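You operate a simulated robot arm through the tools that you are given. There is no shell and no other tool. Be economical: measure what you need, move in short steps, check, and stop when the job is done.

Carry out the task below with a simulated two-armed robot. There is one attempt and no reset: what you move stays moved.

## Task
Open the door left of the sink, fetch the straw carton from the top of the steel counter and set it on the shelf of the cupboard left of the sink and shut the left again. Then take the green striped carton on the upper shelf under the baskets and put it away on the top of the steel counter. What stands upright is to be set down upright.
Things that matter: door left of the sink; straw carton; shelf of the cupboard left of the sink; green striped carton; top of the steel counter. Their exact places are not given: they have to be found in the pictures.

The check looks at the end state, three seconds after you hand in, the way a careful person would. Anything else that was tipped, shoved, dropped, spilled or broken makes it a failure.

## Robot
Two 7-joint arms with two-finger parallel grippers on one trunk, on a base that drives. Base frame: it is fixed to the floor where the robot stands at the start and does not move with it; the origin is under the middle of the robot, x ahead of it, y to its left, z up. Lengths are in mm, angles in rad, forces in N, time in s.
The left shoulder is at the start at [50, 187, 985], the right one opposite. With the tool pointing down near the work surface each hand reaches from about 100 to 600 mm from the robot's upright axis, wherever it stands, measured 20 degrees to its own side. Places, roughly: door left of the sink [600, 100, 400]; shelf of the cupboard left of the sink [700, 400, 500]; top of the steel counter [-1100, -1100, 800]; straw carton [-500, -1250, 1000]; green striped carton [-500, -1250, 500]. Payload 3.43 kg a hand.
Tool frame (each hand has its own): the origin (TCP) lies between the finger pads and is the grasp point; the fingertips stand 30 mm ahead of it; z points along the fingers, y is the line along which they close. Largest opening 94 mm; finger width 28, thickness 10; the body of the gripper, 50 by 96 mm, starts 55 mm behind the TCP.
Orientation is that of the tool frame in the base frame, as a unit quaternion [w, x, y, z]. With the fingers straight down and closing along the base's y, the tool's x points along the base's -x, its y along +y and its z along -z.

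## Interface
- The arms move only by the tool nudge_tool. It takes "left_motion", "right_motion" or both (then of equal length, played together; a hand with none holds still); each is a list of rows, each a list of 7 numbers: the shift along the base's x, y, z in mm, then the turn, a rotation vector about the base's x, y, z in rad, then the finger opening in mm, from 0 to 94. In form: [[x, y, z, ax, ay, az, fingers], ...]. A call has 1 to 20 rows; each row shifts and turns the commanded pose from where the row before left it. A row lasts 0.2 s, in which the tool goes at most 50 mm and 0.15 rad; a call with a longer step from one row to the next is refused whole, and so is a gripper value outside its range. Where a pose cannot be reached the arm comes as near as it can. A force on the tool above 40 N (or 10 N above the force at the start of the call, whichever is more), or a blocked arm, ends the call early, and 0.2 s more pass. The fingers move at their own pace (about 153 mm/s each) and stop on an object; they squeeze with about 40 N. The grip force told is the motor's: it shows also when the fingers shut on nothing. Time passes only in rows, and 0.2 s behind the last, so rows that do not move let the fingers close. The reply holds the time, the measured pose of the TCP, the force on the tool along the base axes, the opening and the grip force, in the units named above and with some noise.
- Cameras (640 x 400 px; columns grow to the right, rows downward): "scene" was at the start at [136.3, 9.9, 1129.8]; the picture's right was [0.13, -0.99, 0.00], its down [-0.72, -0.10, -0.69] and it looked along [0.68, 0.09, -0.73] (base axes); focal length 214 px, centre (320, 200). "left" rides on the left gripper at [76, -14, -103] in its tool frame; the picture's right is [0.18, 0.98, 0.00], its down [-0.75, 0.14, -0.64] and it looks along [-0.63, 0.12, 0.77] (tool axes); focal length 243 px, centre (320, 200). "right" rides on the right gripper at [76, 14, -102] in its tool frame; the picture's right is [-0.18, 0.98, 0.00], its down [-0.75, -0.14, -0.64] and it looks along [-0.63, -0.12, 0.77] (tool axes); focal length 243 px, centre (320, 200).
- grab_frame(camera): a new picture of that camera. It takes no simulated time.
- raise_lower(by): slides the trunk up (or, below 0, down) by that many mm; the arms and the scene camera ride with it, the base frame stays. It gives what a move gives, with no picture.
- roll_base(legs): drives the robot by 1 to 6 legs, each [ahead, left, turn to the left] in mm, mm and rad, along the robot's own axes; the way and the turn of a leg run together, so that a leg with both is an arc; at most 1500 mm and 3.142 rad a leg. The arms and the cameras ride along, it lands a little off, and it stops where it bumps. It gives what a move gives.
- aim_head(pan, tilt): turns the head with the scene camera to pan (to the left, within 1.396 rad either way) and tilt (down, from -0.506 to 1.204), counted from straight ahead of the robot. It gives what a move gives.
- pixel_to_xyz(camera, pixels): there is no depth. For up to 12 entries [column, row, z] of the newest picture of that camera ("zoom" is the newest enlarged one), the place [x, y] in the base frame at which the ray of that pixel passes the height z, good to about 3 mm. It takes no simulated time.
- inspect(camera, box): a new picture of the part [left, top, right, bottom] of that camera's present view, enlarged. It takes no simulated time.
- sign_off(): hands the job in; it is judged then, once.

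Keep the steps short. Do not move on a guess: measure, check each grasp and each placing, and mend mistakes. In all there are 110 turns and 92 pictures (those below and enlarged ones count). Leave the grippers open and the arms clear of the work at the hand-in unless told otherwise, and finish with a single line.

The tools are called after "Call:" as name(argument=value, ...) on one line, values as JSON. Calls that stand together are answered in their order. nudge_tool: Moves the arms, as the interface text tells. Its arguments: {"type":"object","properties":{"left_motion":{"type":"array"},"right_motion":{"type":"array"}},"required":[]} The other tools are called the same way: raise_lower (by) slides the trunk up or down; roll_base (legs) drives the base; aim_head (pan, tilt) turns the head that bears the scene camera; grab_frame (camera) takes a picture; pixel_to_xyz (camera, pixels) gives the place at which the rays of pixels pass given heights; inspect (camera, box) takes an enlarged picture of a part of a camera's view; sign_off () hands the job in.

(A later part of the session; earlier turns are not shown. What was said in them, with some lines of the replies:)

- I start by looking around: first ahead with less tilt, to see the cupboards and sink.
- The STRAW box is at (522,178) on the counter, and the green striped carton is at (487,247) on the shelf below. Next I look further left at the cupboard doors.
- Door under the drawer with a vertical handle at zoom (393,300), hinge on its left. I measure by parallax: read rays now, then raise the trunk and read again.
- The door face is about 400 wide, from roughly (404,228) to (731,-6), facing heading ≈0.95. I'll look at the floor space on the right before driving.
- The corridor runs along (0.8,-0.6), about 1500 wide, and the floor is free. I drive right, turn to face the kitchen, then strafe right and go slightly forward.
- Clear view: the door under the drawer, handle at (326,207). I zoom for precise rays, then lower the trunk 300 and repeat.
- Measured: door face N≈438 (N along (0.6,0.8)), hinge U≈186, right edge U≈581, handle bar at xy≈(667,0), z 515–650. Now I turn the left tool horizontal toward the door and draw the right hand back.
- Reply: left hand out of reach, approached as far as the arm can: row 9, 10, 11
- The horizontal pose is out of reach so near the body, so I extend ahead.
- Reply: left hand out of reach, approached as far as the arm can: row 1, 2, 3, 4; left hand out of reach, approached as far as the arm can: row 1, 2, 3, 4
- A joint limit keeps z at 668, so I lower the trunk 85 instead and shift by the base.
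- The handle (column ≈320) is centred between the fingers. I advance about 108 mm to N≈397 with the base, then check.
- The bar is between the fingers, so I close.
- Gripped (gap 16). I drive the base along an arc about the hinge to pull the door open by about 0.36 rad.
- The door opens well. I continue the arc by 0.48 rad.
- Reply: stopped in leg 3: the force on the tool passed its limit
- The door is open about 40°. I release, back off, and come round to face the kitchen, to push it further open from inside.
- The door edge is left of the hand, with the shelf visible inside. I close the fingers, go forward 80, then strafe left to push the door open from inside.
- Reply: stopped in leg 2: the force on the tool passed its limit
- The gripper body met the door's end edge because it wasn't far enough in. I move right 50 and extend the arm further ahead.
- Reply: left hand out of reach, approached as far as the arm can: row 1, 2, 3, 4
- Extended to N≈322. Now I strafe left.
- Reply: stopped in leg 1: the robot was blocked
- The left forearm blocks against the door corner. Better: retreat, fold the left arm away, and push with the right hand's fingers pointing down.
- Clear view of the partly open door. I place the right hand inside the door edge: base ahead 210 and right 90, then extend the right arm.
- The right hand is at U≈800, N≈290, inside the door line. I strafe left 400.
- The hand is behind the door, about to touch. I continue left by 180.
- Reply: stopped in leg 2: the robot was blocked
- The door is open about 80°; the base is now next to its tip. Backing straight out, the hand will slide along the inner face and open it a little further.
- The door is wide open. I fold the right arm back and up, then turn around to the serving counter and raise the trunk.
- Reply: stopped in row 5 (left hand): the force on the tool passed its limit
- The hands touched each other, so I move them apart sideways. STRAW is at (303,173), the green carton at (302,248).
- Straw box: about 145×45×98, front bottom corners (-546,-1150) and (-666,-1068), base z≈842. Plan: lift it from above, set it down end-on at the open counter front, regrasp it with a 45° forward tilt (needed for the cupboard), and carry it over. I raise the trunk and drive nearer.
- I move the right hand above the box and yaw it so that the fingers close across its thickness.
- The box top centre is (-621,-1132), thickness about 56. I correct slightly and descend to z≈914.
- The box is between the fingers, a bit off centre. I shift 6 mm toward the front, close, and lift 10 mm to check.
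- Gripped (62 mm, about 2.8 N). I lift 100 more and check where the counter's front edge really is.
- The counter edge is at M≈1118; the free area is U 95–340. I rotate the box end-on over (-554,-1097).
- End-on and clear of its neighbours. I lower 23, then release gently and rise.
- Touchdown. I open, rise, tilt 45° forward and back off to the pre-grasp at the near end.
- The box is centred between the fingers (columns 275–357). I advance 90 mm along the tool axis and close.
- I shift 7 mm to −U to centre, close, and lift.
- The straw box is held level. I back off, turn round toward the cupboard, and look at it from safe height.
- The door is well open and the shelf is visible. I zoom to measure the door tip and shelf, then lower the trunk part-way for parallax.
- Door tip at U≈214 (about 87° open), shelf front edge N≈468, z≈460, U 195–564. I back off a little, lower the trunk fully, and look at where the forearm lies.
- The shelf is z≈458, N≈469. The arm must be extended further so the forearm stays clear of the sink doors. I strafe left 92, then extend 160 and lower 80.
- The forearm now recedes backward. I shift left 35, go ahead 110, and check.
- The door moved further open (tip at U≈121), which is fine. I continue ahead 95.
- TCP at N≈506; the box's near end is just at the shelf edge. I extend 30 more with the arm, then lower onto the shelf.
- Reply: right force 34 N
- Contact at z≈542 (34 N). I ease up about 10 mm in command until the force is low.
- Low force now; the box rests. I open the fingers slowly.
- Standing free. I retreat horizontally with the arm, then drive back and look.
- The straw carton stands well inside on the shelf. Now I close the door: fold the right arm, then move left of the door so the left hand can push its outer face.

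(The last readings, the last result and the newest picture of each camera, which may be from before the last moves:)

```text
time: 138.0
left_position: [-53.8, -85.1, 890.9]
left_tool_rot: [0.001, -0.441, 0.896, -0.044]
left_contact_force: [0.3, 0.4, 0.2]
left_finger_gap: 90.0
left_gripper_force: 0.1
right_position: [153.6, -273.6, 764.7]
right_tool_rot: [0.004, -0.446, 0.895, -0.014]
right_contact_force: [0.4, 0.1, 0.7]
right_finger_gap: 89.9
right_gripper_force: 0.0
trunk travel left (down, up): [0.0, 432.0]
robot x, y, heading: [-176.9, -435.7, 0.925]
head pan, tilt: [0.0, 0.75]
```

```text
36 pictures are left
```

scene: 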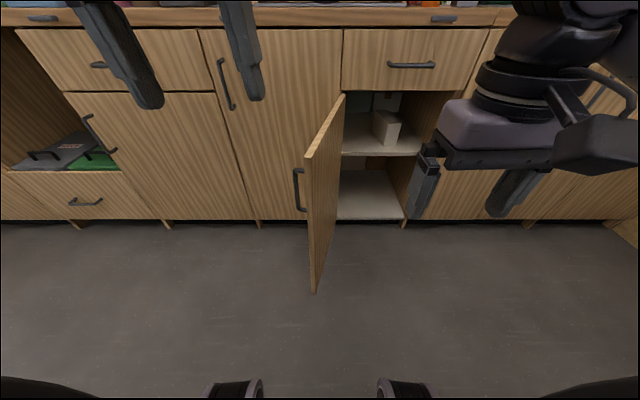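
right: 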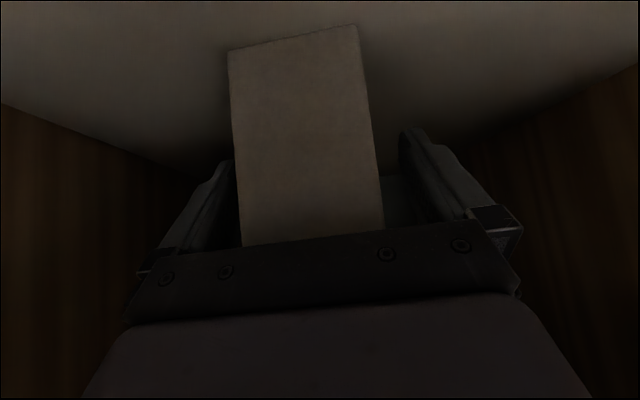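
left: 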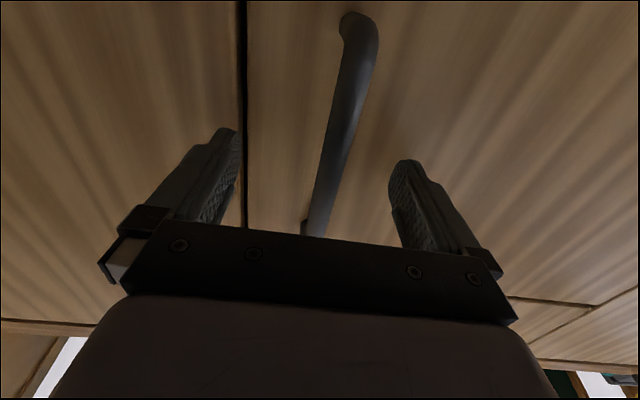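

I lower the left hand, tilting it forward 45°, fingers closed, left of the door.

Call:
nudge_tool(left_motion=[[9.5, 21, -38.8, 0.0785, -0.0589, 0, 0], [9.5, 21, -38.8, 0.0785, -0.0589, 0, 0], [9.5, 21, -38.8, 0.0785, -0.0589, 0, 0], [9.5, 21, -38.8, 0.0785, -0.0589, 0, 0], [9.5, 21, -38.8, 0.0785, -0.0589, 0, 0], [9.5, 21, -38.8, 0.0785, -0.0589, 0, 0], [9.5, 21, -38.8, 0.0785, -0.0589, 0, 0], [9.5, 21, -38.8, 0.0785, -0.0589, 0, 0], [0, 0, 0, 0, 0, 0, 0]])

Call:
grab_frame(camera="scene")

```text
time: 140.0
left_position: [19.1, 78.6, 580.7]
left_tool_rot: [0.342, -0.398, 0.84, 0.135]
left_contact_force: [-0.9, -0.5, 0.3]
left_finger_gap: 0.0
left_gripper_force: 32.7
right_position: [153.6, -274.4, 763.8]
right_tool_rot: [0.004, -0.446, 0.895, -0.014]
right_contact_force: [-0.3, 0.4, 0.8]
right_finger_gap: 90.1
right_gripper_force: 0.1
trunk travel left (down, up): [0.0, 432.0]
robot x, y, heading: [-180.0, -434.5, 0.923]
head pan, tilt: [0.0, 0.75]
```

```text
35 pictures are left
```

scene: 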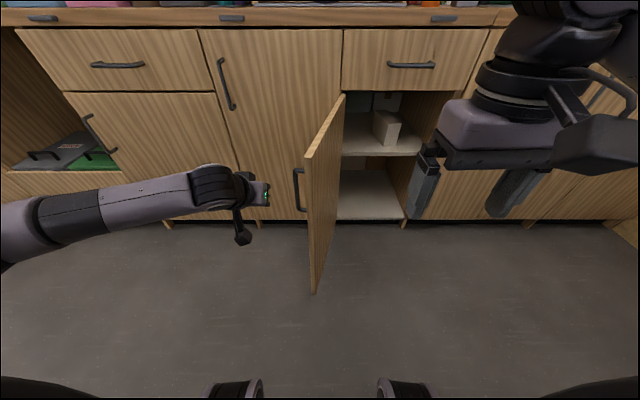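

The hand is left of the door. I go ahead 70, then strafe right to swing the door.

Call:
roll_base(legs=[[70, 0, 0], [0, -250, 0]])

Call:
grab_frame(camera="scene")

```text
time: 142.5
left_position: [264.2, -16.3, 580.6]
left_tool_rot: [0.342, -0.398, 0.84, 0.134]
left_contact_force: [-0.2, -0.1, 0.2]
left_finger_gap: 0.1
left_gripper_force: 32.4
right_position: [398.7, -367.3, 763.7]
right_tool_rot: [0.004, -0.447, 0.895, -0.014]
right_contact_force: [-1.1, 0.0, -0.4]
right_finger_gap: 90.0
right_gripper_force: 0.0
trunk travel left (down, up): [0.0, 432.0]
robot x, y, heading: [66.9, -529.0, 0.927]
head pan, tilt: [0.0, 0.75]
```

```text
34 pictures are left
```

scene: 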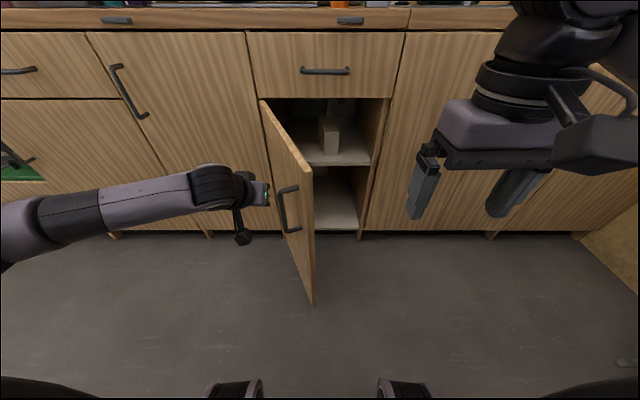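

The door is swinging shut. I continue right 160.

Call:
roll_base(legs=[[0, -160, 0]])

Call:
grab_frame(camera="scene")

```text
time: 143.9
left_position: [391.2, -110.7, 579.7]
left_tool_rot: [0.341, -0.397, 0.842, 0.134]
left_contact_force: [0.2, 1.0, 0.2]
left_finger_gap: 0.0
left_gripper_force: 32.6
right_position: [524.1, -462.6, 764.1]
right_tool_rot: [0.004, -0.445, 0.896, -0.013]
right_contact_force: [0.2, -1.3, -0.2]
right_finger_gap: 90.1
right_gripper_force: 0.0
trunk travel left (down, up): [0.0, 432.0]
robot x, y, heading: [194.4, -625.7, 0.918]
head pan, tilt: [0.0, 0.75]
```

```text
33 pictures are left
```

scene: 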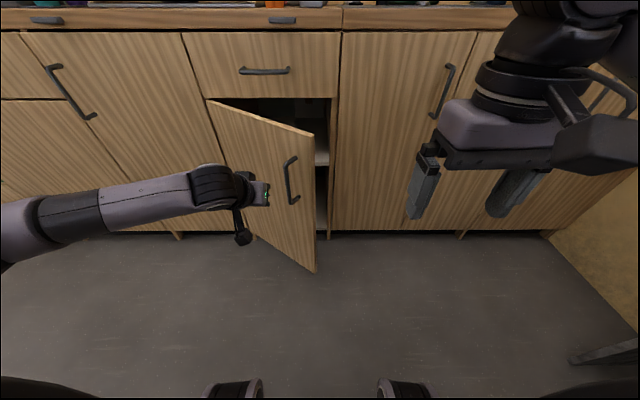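

The door is at about 48°. Now I push it forward.

Call:
roll_base(legs=[[150, -20, 0.009], [95, 0, 0]])

Call:
grab_frame(camera="scene")

```text
time: 146.0
left_position: [547.7, 72.5, 580.6]
left_tool_rot: [0.341, -0.398, 0.841, 0.133]
left_contact_force: [0.1, 0.2, -0.6]
left_finger_gap: 0.0
left_gripper_force: 32.4
right_position: [681.8, -277.5, 763.1]
right_tool_rot: [0.004, -0.447, 0.894, -0.014]
right_contact_force: [-0.2, 0.3, -0.2]
right_finger_gap: 89.7
right_gripper_force: 0.1
trunk travel left (down, up): [0.0, 432.0]
robot x, y, heading: [353.7, -442.2, 0.924]
head pan, tilt: [0.0, 0.75]
```

```text
32 pictures are left
```

scene: 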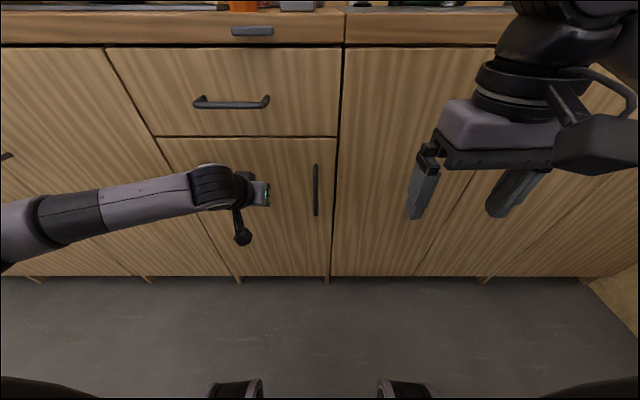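

Nearly closed (fingertip about N 415). I press on with the arm until contact force shows.

Call:
nudge_tool(left_motion=[[3.6, 4.8, 0, 0, 0, 0, 0], [3.6, 4.8, 0, 0, 0, 0, 0], [3.6, 4.8, 0, 0, 0, 0, 0], [3.6, 4.8, 0, 0, 0, 0, 0], [3.6, 4.8, 0, 0, 0, 0, 0], [0, 0, 0, 0, 0, 0, 0]])

Call:
inspect(camera="scene", box=[140, 40, 360, 290])

```text
time: 146.7
left_position: [554.1, 80.9, 578.8]
left_tool_rot: [0.336, -0.399, 0.843, 0.131]
left_contact_force: [-7.4, -7.2, 5.0]
left_finger_gap: 0.1
left_gripper_force: 32.9
right_position: [682.0, -279.2, 764.8]
right_tool_rot: [0.004, -0.448, 0.894, -0.013]
right_contact_force: [-0.3, -0.6, 0.0]
right_finger_gap: 90.1
right_gripper_force: 0.0
trunk travel left (down, up): [0.0, 432.0]
robot x, y, heading: [344.9, -445.5, 0.931]
head pan, tilt: [0.0, 0.75]
stopped in row 3 (left hand): the force on the tool passed its limit (the readings are from after the stop); the commanded pose is now the measured one
```

```text
1.60 times, centred on (250, 165) of scene
```

zoom: 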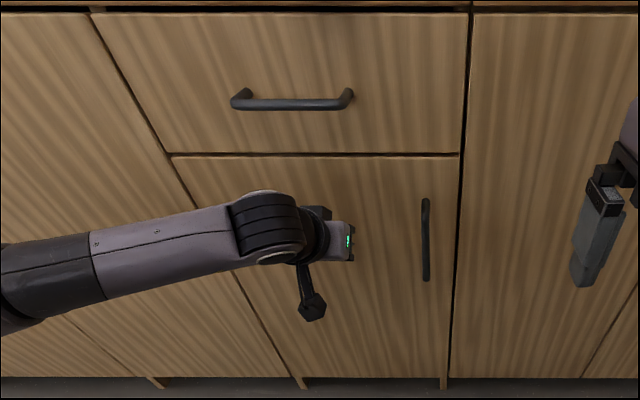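

The door is shut. I back off, fold the left arm up, turn to the serving counter and look at the green carton.

Call:
roll_base(legs=[[-350, 0, 0]])

Call:
nudge_tool(left_motion=[[-17.5, -15, 38.8, -0.0785, 0.0589, 0, 60], [-17.5, -15, 38.8, -0.0785, 0.0589, 0, 60], [-17.5, -15, 38.8, -0.0785, 0.0589, 0, 60], [-17.5, -15, 38.8, -0.0785, 0.0589, 0, 60], [-17.5, -15, 38.8, -0.0785, 0.0589, 0, 60], [-17.5, -15, 38.8, -0.0785, 0.0589, 0, 60], [-17.5, -15, 38.8, -0.0785, 0.0589, 0, 60], [-17.5, -15, 38.8, -0.0785, 0.0589, 0, 60]])

Call:
grab_frame(camera="scene")

Call:
roll_base(legs=[[0, 0, -3.141], [40, -205, 0]])

Call:
grab_frame(camera="scene")

```text
time: 149.1
left_position: [340.7, -204.6, 577.1]
left_tool_rot: [0.336, -0.399, 0.843, 0.131]
left_contact_force: [0.4, 0.3, 0.8]
left_finger_gap: 0.0
left_gripper_force: 33.2
right_position: [468.2, -564.9, 764.4]
right_tool_rot: [0.004, -0.448, 0.894, -0.014]
right_contact_force: [-0.1, -0.6, 0.3]
right_finger_gap: 90.0
right_gripper_force: 0.1
trunk travel left (down, up): [0.0, 432.0]
robot x, y, heading: [135.9, -727.9, 0.929]
head pan, tilt: [0.0, 0.75]
```

```text
time: 150.8
left_position: [204.0, -321.6, 888.2]
left_tool_rot: [-0.006, -0.442, 0.896, -0.046]
left_contact_force: [0.6, 0.2, -0.4]
left_finger_gap: 60.2
left_gripper_force: 0.0
right_position: [467.9, -564.7, 763.6]
right_tool_rot: [0.003, -0.448, 0.894, -0.013]
right_contact_force: [-0.7, -0.1, 0.0]
right_finger_gap: 90.0
right_gripper_force: 0.0
trunk travel left (down, up): [0.0, 432.0]
robot x, y, heading: [137.2, -728.4, 0.929]
head pan, tilt: [0.0, 0.75]
```

```text
30 pictures are left
```

scene: 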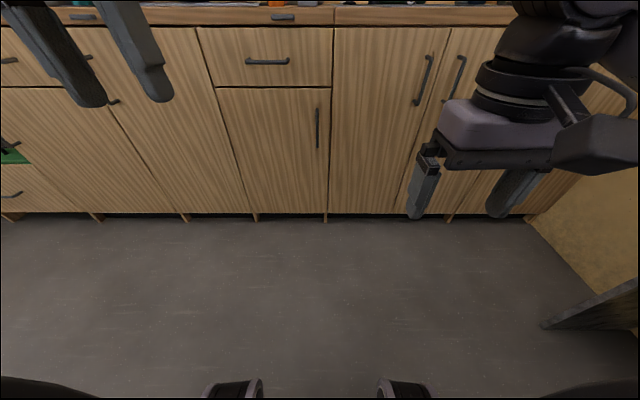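

```text
time: 159.7
left_position: [-105.0, -1053.3, 888.5]
left_tool_rot: [-0.046, 0.886, 0.462, 0.004]
left_contact_force: [0.5, 0.1, 0.3]
left_finger_gap: 60.0
left_gripper_force: 0.1
right_position: [-380.3, -824.2, 764.0]
right_tool_rot: [-0.013, 0.883, 0.468, -0.004]
right_contact_force: [-0.6, 0.0, 0.5]
right_finger_gap: 90.1
right_gripper_force: 0.1
trunk travel left (down, up): [0.0, 432.0]
robot x, y, heading: [-60.7, -647.9, -2.165]
head pan, tilt: [0.0, 0.75]
```

```text
29 pictures are left
```

scene: 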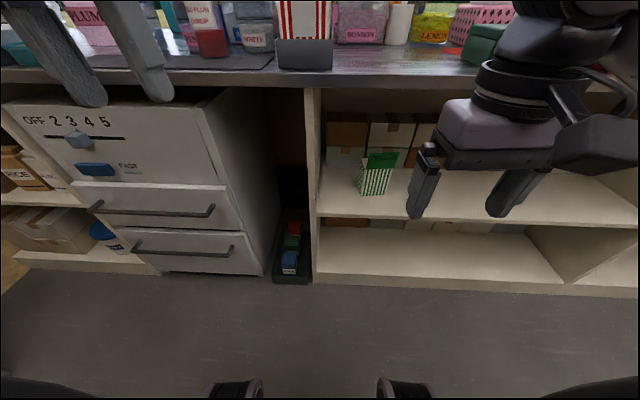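

The door is flush. The green carton is at (377,175). I zoom, then raise 120 for parallax.

Call:
inspect(camera="scene", box=[300, 120, 440, 240])

```text
3.33 times, centred on (370, 180) of scene
```

zoom: 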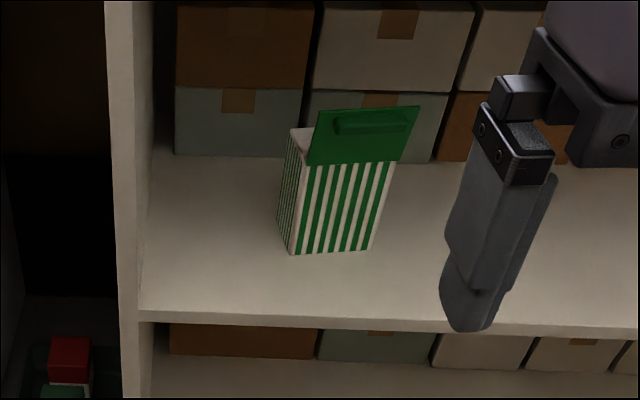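

Call:
pixel_to_xyz(camera="zoom", pixels=[[293, 254, 400], [293, 254, 500], [371, 249, 400], [371, 249, 500], [279, 219, 400], [279, 219, 500], [307, 164, 500], [307, 164, 600], [318, 109, 600], [318, 109, 700], [140, 310, 400], [140, 310, 500]])

Call:
raise_lower(by=130)

Call:
inspect(camera="scene", box=[300, 150, 440, 270])

```text
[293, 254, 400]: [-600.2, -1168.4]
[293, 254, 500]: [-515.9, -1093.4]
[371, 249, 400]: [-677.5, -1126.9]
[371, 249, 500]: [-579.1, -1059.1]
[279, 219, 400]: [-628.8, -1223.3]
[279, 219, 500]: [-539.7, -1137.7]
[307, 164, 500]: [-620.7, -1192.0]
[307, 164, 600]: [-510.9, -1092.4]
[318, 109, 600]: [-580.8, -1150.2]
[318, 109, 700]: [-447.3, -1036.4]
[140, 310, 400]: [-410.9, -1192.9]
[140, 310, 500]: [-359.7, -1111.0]
```

```text
time: 161.3
left_position: [-103.8, -1053.1, 1018.4]
left_tool_rot: [-0.046, 0.885, 0.463, 0.004]
left_contact_force: [0.4, 0.3, 0.0]
left_finger_gap: 59.6
left_gripper_force: 0.0
right_position: [-380.5, -825.5, 894.0]
right_tool_rot: [-0.013, 0.883, 0.469, -0.004]
right_contact_force: [-0.6, -0.9, -0.7]
right_finger_gap: 90.0
right_gripper_force: 0.0
trunk travel left (down, up): [-130.0, 302.0]
robot x, y, heading: [-55.2, -646.7, -2.169]
head pan, tilt: [0.0, 0.75]
```

```text
3.33 times, centred on (370, 210) of scene
```

zoom: 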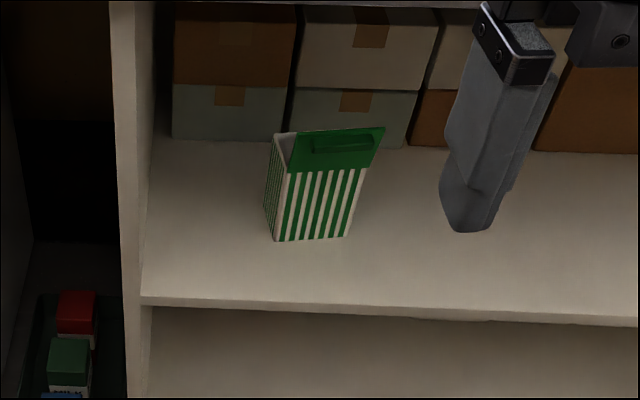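

Call:
pixel_to_xyz(camera="zoom", pixels=[[277, 242, 400], [277, 242, 500], [347, 237, 400], [347, 237, 500], [264, 207, 400], [264, 207, 500], [287, 172, 500], [287, 172, 600], [297, 132, 600], [297, 132, 700], [140, 297, 400], [140, 297, 500]])

```text
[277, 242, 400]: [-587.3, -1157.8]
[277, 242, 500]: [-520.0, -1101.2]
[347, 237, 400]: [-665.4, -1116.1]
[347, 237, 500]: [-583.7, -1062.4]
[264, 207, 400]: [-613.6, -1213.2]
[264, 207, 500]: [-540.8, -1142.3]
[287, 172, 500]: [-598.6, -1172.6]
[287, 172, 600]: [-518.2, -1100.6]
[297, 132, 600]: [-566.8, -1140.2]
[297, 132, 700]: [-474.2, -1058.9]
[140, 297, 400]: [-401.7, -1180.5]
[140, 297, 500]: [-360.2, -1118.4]
```

Carton: front-left bottom (-544,-1120), front-right (-612,-1081), z≈466, about 78 wide × 52 deep, flap top z≈633, yawed so the approach heading is -2.09. I lower the trunk, align the base, and bring the right hand to a pre-grasp tilted 60° from down.

Call:
raise_lower(by=-130)

Call:
roll_base(legs=[[0, 0, 0.08], [70, -129, 0]])

Call:
nudge_tool(right_motion=[[-1.3, -19.4, -29.4, -0.1136, 0.0648, 0, 94], [-1.3, -19.4, -29.4, -0.1136, 0.0648, 0, 94], [-1.3, -19.4, -29.4, -0.1136, 0.0648, 0, 94], [-1.3, -19.4, -29.4, -0.1136, 0.0648, 0, 94], [-1.3, -19.4, -29.4, -0.1136, 0.0648, 0, 94], [-1.3, -19.4, -29.4, -0.1136, 0.0648, 0, 94], [-1.3, -19.4, -29.4, -0.1136, 0.0648, 0, 94], [-1.3, -19.4, -29.4, -0.1136, 0.0648, 0, 94], [0, 0, 0, 0, 0, 0, 94]])

Call:
grab_frame(camera="scene")

Call:
grab_frame(camera="right")

```text
time: 162.9
left_position: [-104.8, -1054.3, 888.0]
left_tool_rot: [-0.046, 0.885, 0.463, 0.004]
left_contact_force: [-0.2, -0.7, 0.7]
left_finger_gap: 59.7
left_gripper_force: 0.0
right_position: [-380.9, -825.1, 765.1]
right_tool_rot: [-0.014, 0.884, 0.468, -0.004]
right_contact_force: [0.9, 0.3, 0.2]
right_finger_gap: 89.9
right_gripper_force: 0.0
trunk travel left (down, up): [0.0, 432.0]
robot x, y, heading: [-56.5, -641.9, -2.163]
head pan, tilt: [0.0, 0.75]
```

```text
time: 164.7
left_position: [-215.7, -1053.2, 887.4]
left_tool_rot: [-0.045, 0.866, 0.498, 0.003]
left_contact_force: [0.0, 0.1, 0.5]
left_finger_gap: 59.8
left_gripper_force: 0.1
right_position: [-509.4, -847.4, 763.3]
right_tool_rot: [-0.013, 0.864, 0.504, -0.005]
right_contact_force: [0.1, -0.5, -0.4]
right_finger_gap: 89.9
right_gripper_force: 0.0
trunk travel left (down, up): [0.0, 432.0]
robot x, y, heading: [-202.1, -642.5, -2.087]
head pan, tilt: [0.0, 0.75]
```

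```text
time: 166.7
left_position: [-216.1, -1053.9, 888.3]
left_tool_rot: [-0.045, 0.866, 0.498, 0.002]
left_contact_force: [-1.1, 0.0, -0.4]
left_finger_gap: 59.9
left_gripper_force: 0.0
right_position: [-519.7, -1005.2, 529.0]
right_tool_rot: [0.239, 0.753, 0.431, -0.437]
right_contact_force: [0.2, -1.0, 0.3]
right_finger_gap: 94.1
right_gripper_force: 0.0
trunk travel left (down, up): [0.0, 432.0]
robot x, y, heading: [-198.5, -643.6, -2.088]
head pan, tilt: [0.0, 0.75]
```

```text
26 pictures are left
```

scene: 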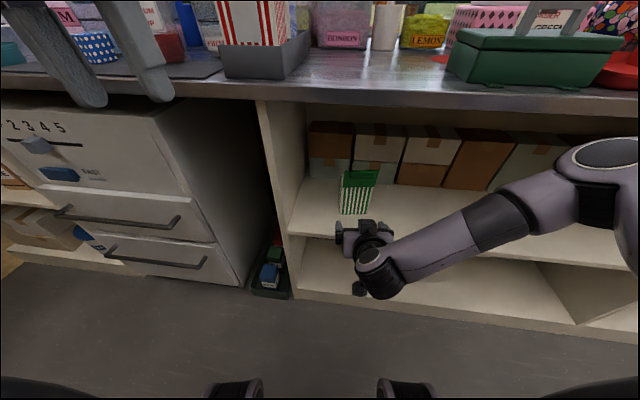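

```text
25 pictures are left
```

right: 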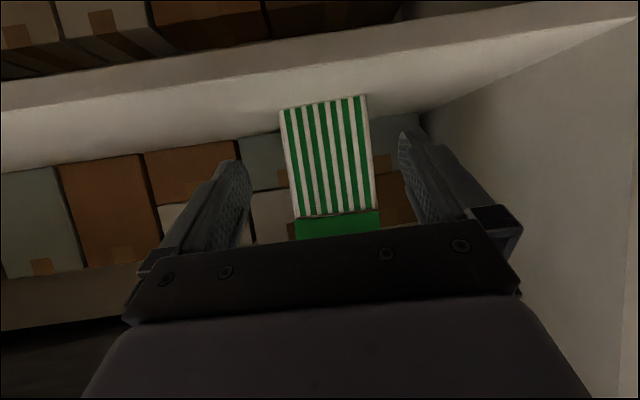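

Call:
pixel_to_xyz(camera="right", pixels=[[280, 109, 466], [366, 96, 466], [297, 216, 572], [378, 210, 572]])

```text
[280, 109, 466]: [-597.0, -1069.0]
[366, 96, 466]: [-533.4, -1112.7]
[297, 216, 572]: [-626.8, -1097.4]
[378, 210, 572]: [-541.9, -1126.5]
```

Lateral alignment is within 3 mm. I advance 110 mm slowly, then look.

Call:
nudge_tool(right_motion=[[-9.1, -15.9, -2, 0, 0, 0, 94], [-9.1, -15.9, -2, 0, 0, 0, 94], [-9.1, -15.9, -2, 0, 0, 0, 94], [-9.1, -15.9, -2, 0, 0, 0, 94], [-9.1, -15.9, -2, 0, 0, 0, 94], [-9.1, -15.9, -2, 0, 0, 0, 94], [0, 0, 0, 0, 0, 0, 94]])

Call:
grab_frame(camera="right")

Call:
inspect(camera="scene", box=[280, 130, 460, 290])

```text
time: 168.3
left_position: [-215.3, -1054.3, 887.8]
left_tool_rot: [-0.045, 0.866, 0.499, 0.002]
left_contact_force: [-0.9, -0.5, 0.1]
left_finger_gap: 59.9
left_gripper_force: 0.0
right_position: [-575.0, -1097.0, 517.1]
right_tool_rot: [0.238, 0.753, 0.431, -0.436]
right_contact_force: [0.1, 0.0, 0.1]
right_finger_gap: 94.3
right_gripper_force: 0.0
trunk travel left (down, up): [0.0, 432.0]
robot x, y, heading: [-200.3, -642.1, -2.083]
head pan, tilt: [0.0, 0.75]
```

```text
24 pictures are left
```

right: 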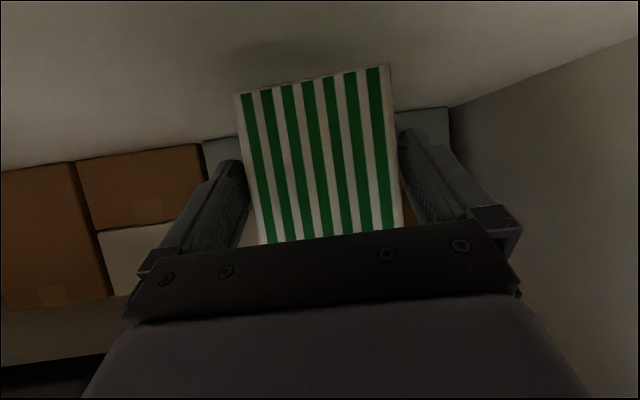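

```text
2.50 times, centred on (370, 210) of scene
```

zoom: 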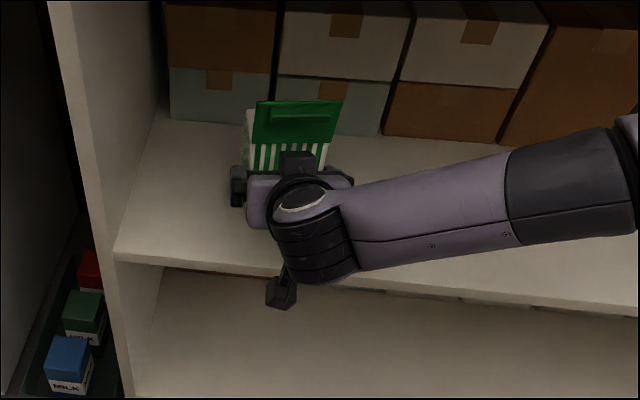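

The fingers straddle the carton evenly. I advance 22 more, then close.

Call:
nudge_tool(right_motion=[[-5.4, -9.5, 0, 0, 0, 0, 94], [-5.4, -9.5, 0, 0, 0, 0, 94], [0, 0, 0, 0, 0, 0, 94]])

Call:
grab_frame(camera="right")

```text
time: 169.1
left_position: [-215.7, -1052.8, 888.6]
left_tool_rot: [-0.046, 0.866, 0.498, 0.002]
left_contact_force: [-0.2, -0.8, 0.5]
left_finger_gap: 60.3
left_gripper_force: 0.0
right_position: [-585.7, -1117.3, 516.0]
right_tool_rot: [0.239, 0.753, 0.431, -0.436]
right_contact_force: [0.3, -0.1, 0.5]
right_finger_gap: 93.9
right_gripper_force: 0.1
trunk travel left (down, up): [0.0, 432.0]
robot x, y, heading: [-206.3, -642.7, -2.08]
head pan, tilt: [0.0, 0.75]
```

```text
22 pictures are left
```

right: 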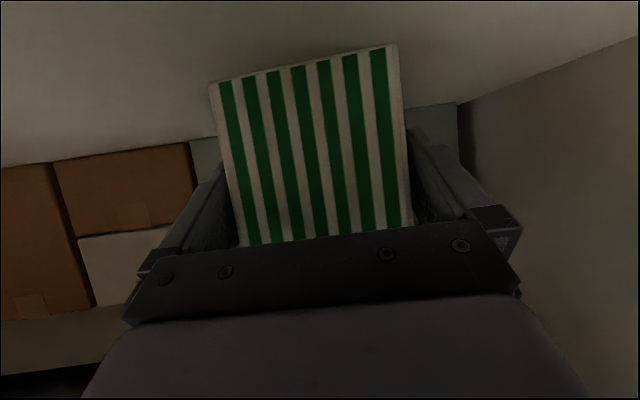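

Fingers are on both sides. I close, then lift 20 mm.

Call:
nudge_tool(right_motion=[[0, 0, 0, 0, 0, 0, 70], [0, 0, 0, 0, 0, 0, 60], [0, 0, 0, 0, 0, 0, 50], [0, 0, 0, 0, 0, 0, 50], [0, 0, 10, 0, 0, 0, 50], [0, 0, 15, 0, 0, 0, 50], [0, 0, 0, 0, 0, 0, 50]])

Call:
inspect(camera="scene", box=[280, 130, 460, 290])

```text
time: 170.7
left_position: [-215.9, -1053.1, 887.4]
left_tool_rot: [-0.045, 0.866, 0.498, 0.002]
left_contact_force: [0.7, 0.2, -0.1]
left_finger_gap: 59.9
left_gripper_force: 0.0
right_position: [-585.7, -1116.4, 541.4]
right_tool_rot: [0.239, 0.753, 0.432, -0.436]
right_contact_force: [-0.5, 0.7, -0.5]
right_finger_gap: 89.0
right_gripper_force: 39.7
trunk travel left (down, up): [0.0, 432.0]
robot x, y, heading: [-204.1, -642.8, -2.087]
head pan, tilt: [0.0, 0.75]
```

```text
2.50 times, centred on (370, 210) of scene
```

zoom: 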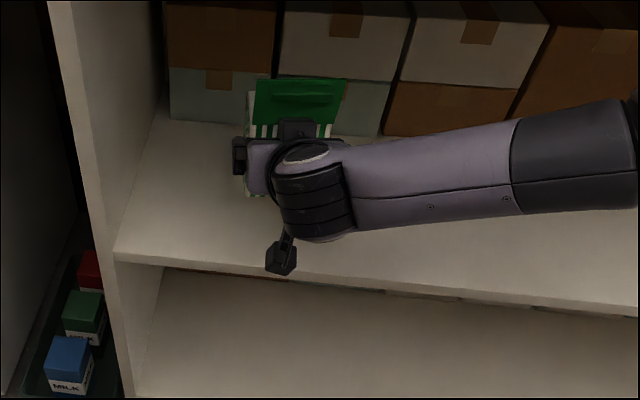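

The carton is gripped and lifted. I back out 250, raise the trunk 390, and check it.

Call:
roll_base(legs=[[-250, 0, 0]])

Call:
raise_lower(by=395)

Call:
grab_frame(camera="scene")

Call:
grab_frame(camera="right")

```text
time: 172.5
left_position: [-94.8, -842.2, 887.5]
left_tool_rot: [-0.045, 0.865, 0.5, 0.001]
left_contact_force: [0.0, 0.7, 0.0]
left_finger_gap: 60.1
left_gripper_force: 0.0
right_position: [-464.8, -906.9, 541.0]
right_tool_rot: [0.239, 0.752, 0.432, -0.436]
right_contact_force: [0.0, -1.3, -0.8]
right_finger_gap: 89.1
right_gripper_force: 40.0
trunk travel left (down, up): [0.0, 432.0]
robot x, y, heading: [-81.9, -431.5, -2.081]
head pan, tilt: [0.0, 0.75]
```

```text
time: 176.3
left_position: [-94.4, -843.2, 1282.9]
left_tool_rot: [-0.046, 0.865, 0.5, 0.002]
left_contact_force: [0.9, -0.4, -0.2]
left_finger_gap: 60.2
left_gripper_force: 0.1
right_position: [-464.7, -906.5, 937.0]
right_tool_rot: [0.24, 0.752, 0.432, -0.436]
right_contact_force: [0.1, 0.4, -0.1]
right_finger_gap: 88.6
right_gripper_force: 40.3
trunk travel left (down, up): [-395.0, 37.0]
robot x, y, heading: [-84.4, -432.4, -2.079]
head pan, tilt: [0.0, 0.75]
```

```text
20 pictures are left
```

scene: 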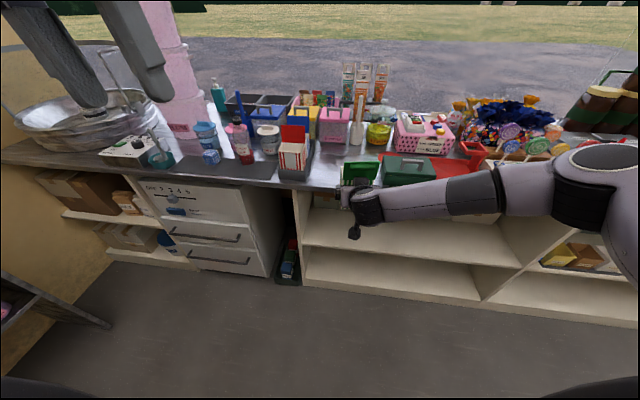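

```text
19 pictures are left
```

right: 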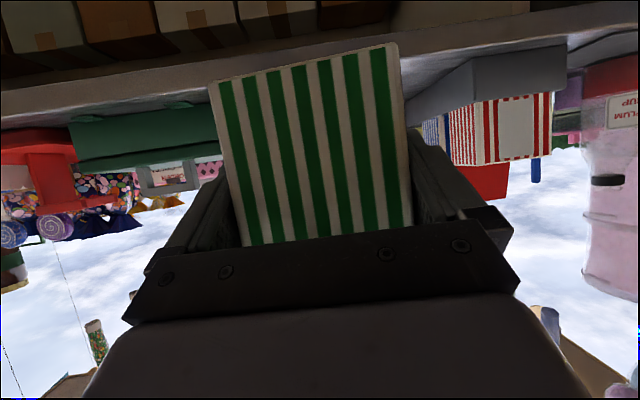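

The carton hangs upright, bottom at about 887. I drive forward 210 over the free counter spot.

Call:
roll_base(legs=[[210, 0, 0]])

Call:
inspect(camera="scene", box=[250, 110, 450, 250])

```text
time: 178.0
left_position: [-203.2, -1031.1, 1283.3]
left_tool_rot: [-0.046, 0.866, 0.499, 0.002]
left_contact_force: [-0.1, -0.1, -0.7]
left_finger_gap: 60.0
left_gripper_force: 0.0
right_position: [-571.6, -1094.1, 936.3]
right_tool_rot: [0.239, 0.753, 0.431, -0.436]
right_contact_force: [-0.7, 0.1, -0.1]
right_finger_gap: 88.9
right_gripper_force: 40.0
trunk travel left (down, up): [-395.0, 37.0]
robot x, y, heading: [-186.9, -619.9, -2.088]
head pan, tilt: [0.0, 0.75]
```

```text
2.86 times, centred on (350, 180) of scene
```

zoom: 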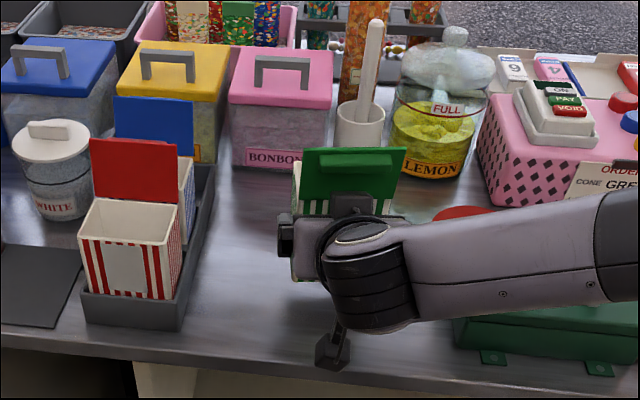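

Call:
pixel_to_xyz(camera="zoom", pixels=[[500, 225, 1040], [500, 225, 1080], [620, 200, 1060], [460, 345, 842], [390, 150, 1000], [600, 310, 900]])

```text
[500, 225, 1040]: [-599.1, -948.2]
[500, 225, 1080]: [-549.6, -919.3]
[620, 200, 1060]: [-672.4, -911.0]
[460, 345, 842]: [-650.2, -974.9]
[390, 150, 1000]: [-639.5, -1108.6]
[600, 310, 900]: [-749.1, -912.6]
```

The forearm is in front of the tin, so it's clear. I lower 42 mm with small steps.

Call:
nudge_tool(right_motion=[[0, 0, -12, 0, 0, 0, 50], [0, 0, -12, 0, 0, 0, 50], [0, 0, -8, 0, 0, 0, 50], [0, 0, -5, 0, 0, 0, 50], [0, 0, -3, 0, 0, 0, 50], [0, 0, 0, 0, 0, 0, 50]])

Call:
grab_frame(camera="right")

```text
time: 179.4
left_position: [-201.2, -1030.2, 1284.7]
left_tool_rot: [-0.045, 0.866, 0.498, 0.003]
left_contact_force: [0.2, 0.7, 0.2]
left_finger_gap: 59.9
left_gripper_force: 0.1
right_position: [-573.7, -1093.0, 896.6]
right_tool_rot: [0.239, 0.752, 0.431, -0.437]
right_contact_force: [0.2, -0.9, 4.3]
right_finger_gap: 88.8
right_gripper_force: 40.0
trunk travel left (down, up): [-395.0, 37.0]
robot x, y, heading: [-187.8, -620.0, -2.08]
head pan, tilt: [0.0, 0.75]
```

```text
17 pictures are left
```

right: 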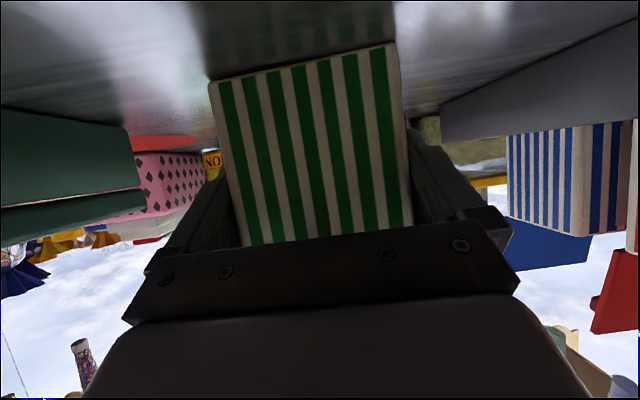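

Touchdown (4 N). I open fully and wait.

Call:
nudge_tool(right_motion=[[0, 0, 0, 0, 0, 0, 90], [0, 0, 0, 0, 0, 0, 94], [0, 0, 0, 0, 0, 0, 94], [0, 0, 0, 0, 0, 0, 94]])

Call:
grab_frame(camera="right")

```text
time: 180.4
left_position: [-202.8, -1029.7, 1283.9]
left_tool_rot: [-0.045, 0.866, 0.499, 0.002]
left_contact_force: [-0.5, -0.4, 0.5]
left_finger_gap: 60.2
left_gripper_force: 0.1
right_position: [-573.3, -1092.2, 897.0]
right_tool_rot: [0.239, 0.753, 0.431, -0.437]
right_contact_force: [0.5, 0.0, 0.2]
right_finger_gap: 93.7
right_gripper_force: 0.0
trunk travel left (down, up): [-395.0, 37.0]
robot x, y, heading: [-185.8, -619.1, -2.083]
head pan, tilt: [0.0, 0.75]
```

```text
16 pictures are left
```

right: 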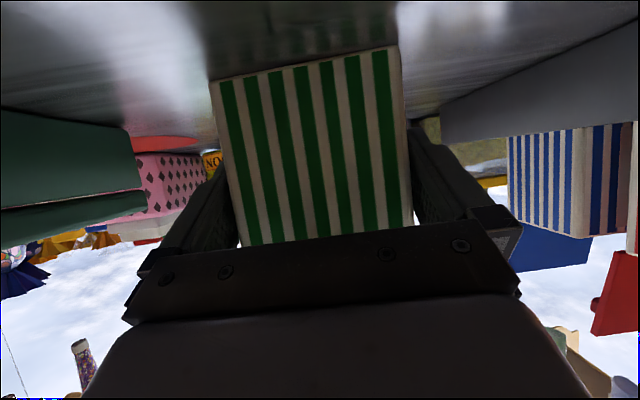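

It stands free. I retreat straight back along the tool heading in small steps.

Call:
nudge_tool(right_motion=[[5.2, 8.5, 0, 0, 0, 0, 94], [5.2, 8.5, 0, 0, 0, 0, 94], [7.8, 12.8, 0, 0, 0, 0, 94], [7.8, 12.8, 0, 0, 0, 0, 94], [7.8, 12.8, 0, 0, 0, 0, 94], [7.8, 12.8, 0, 0, 0, 0, 94]])

Call:
grab_frame(camera="right")

```text
time: 181.8
left_position: [-201.0, -1029.2, 1282.3]
left_tool_rot: [-0.046, 0.866, 0.498, 0.003]
left_contact_force: [0.4, 0.4, 0.5]
left_finger_gap: 60.2
left_gripper_force: 0.1
right_position: [-531.1, -1026.8, 898.1]
right_tool_rot: [0.24, 0.752, 0.432, -0.436]
right_contact_force: [-0.2, 0.1, 0.3]
right_finger_gap: 94.1
right_gripper_force: 0.2
trunk travel left (down, up): [-395.0, 37.0]
robot x, y, heading: [-188.1, -620.1, -2.082]
head pan, tilt: [0.0, 0.75]
```

```text
15 pictures are left
```

right: 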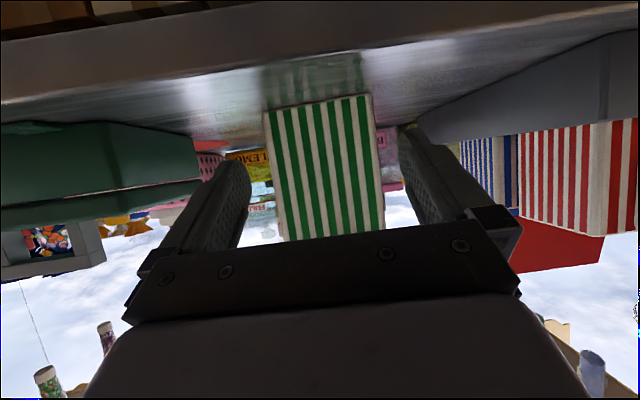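

The carton stayed put and upright. I drive back 250 and make a final check of the counter.

Call:
roll_base(legs=[[-250, 0, 0]])

Call:
inspect(camera="scene", box=[230, 100, 450, 250])

```text
time: 183.6
left_position: [-78.8, -812.4, 1283.8]
left_tool_rot: [-0.046, 0.866, 0.499, 0.001]
left_contact_force: [-0.2, 0.1, -0.5]
left_finger_gap: 59.8
left_gripper_force: 0.1
right_position: [-408.8, -810.2, 897.2]
right_tool_rot: [0.239, 0.753, 0.431, -0.436]
right_contact_force: [0.3, 0.8, 1.0]
right_finger_gap: 94.2
right_gripper_force: 0.1
trunk travel left (down, up): [-395.0, 37.0]
robot x, y, heading: [-67.5, -403.1, -2.082]
head pan, tilt: [0.0, 0.75]
```

```text
2.67 times, centred on (340, 175) of scene
```

zoom: 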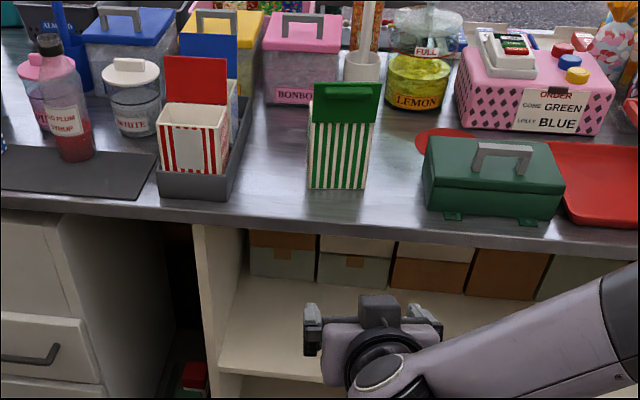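

The green carton stands upright on the steel counter. The straw carton is in the cupboard with the door shut, nothing else is disturbed, and both hands are clear and open. I hand in.

Call:
sign_off()

```text
The job is handed in.
```

The straw carton is upright on the shelf of the cupboard left of the sink with the door shut, and the green striped carton is upright on top of the steel counter.
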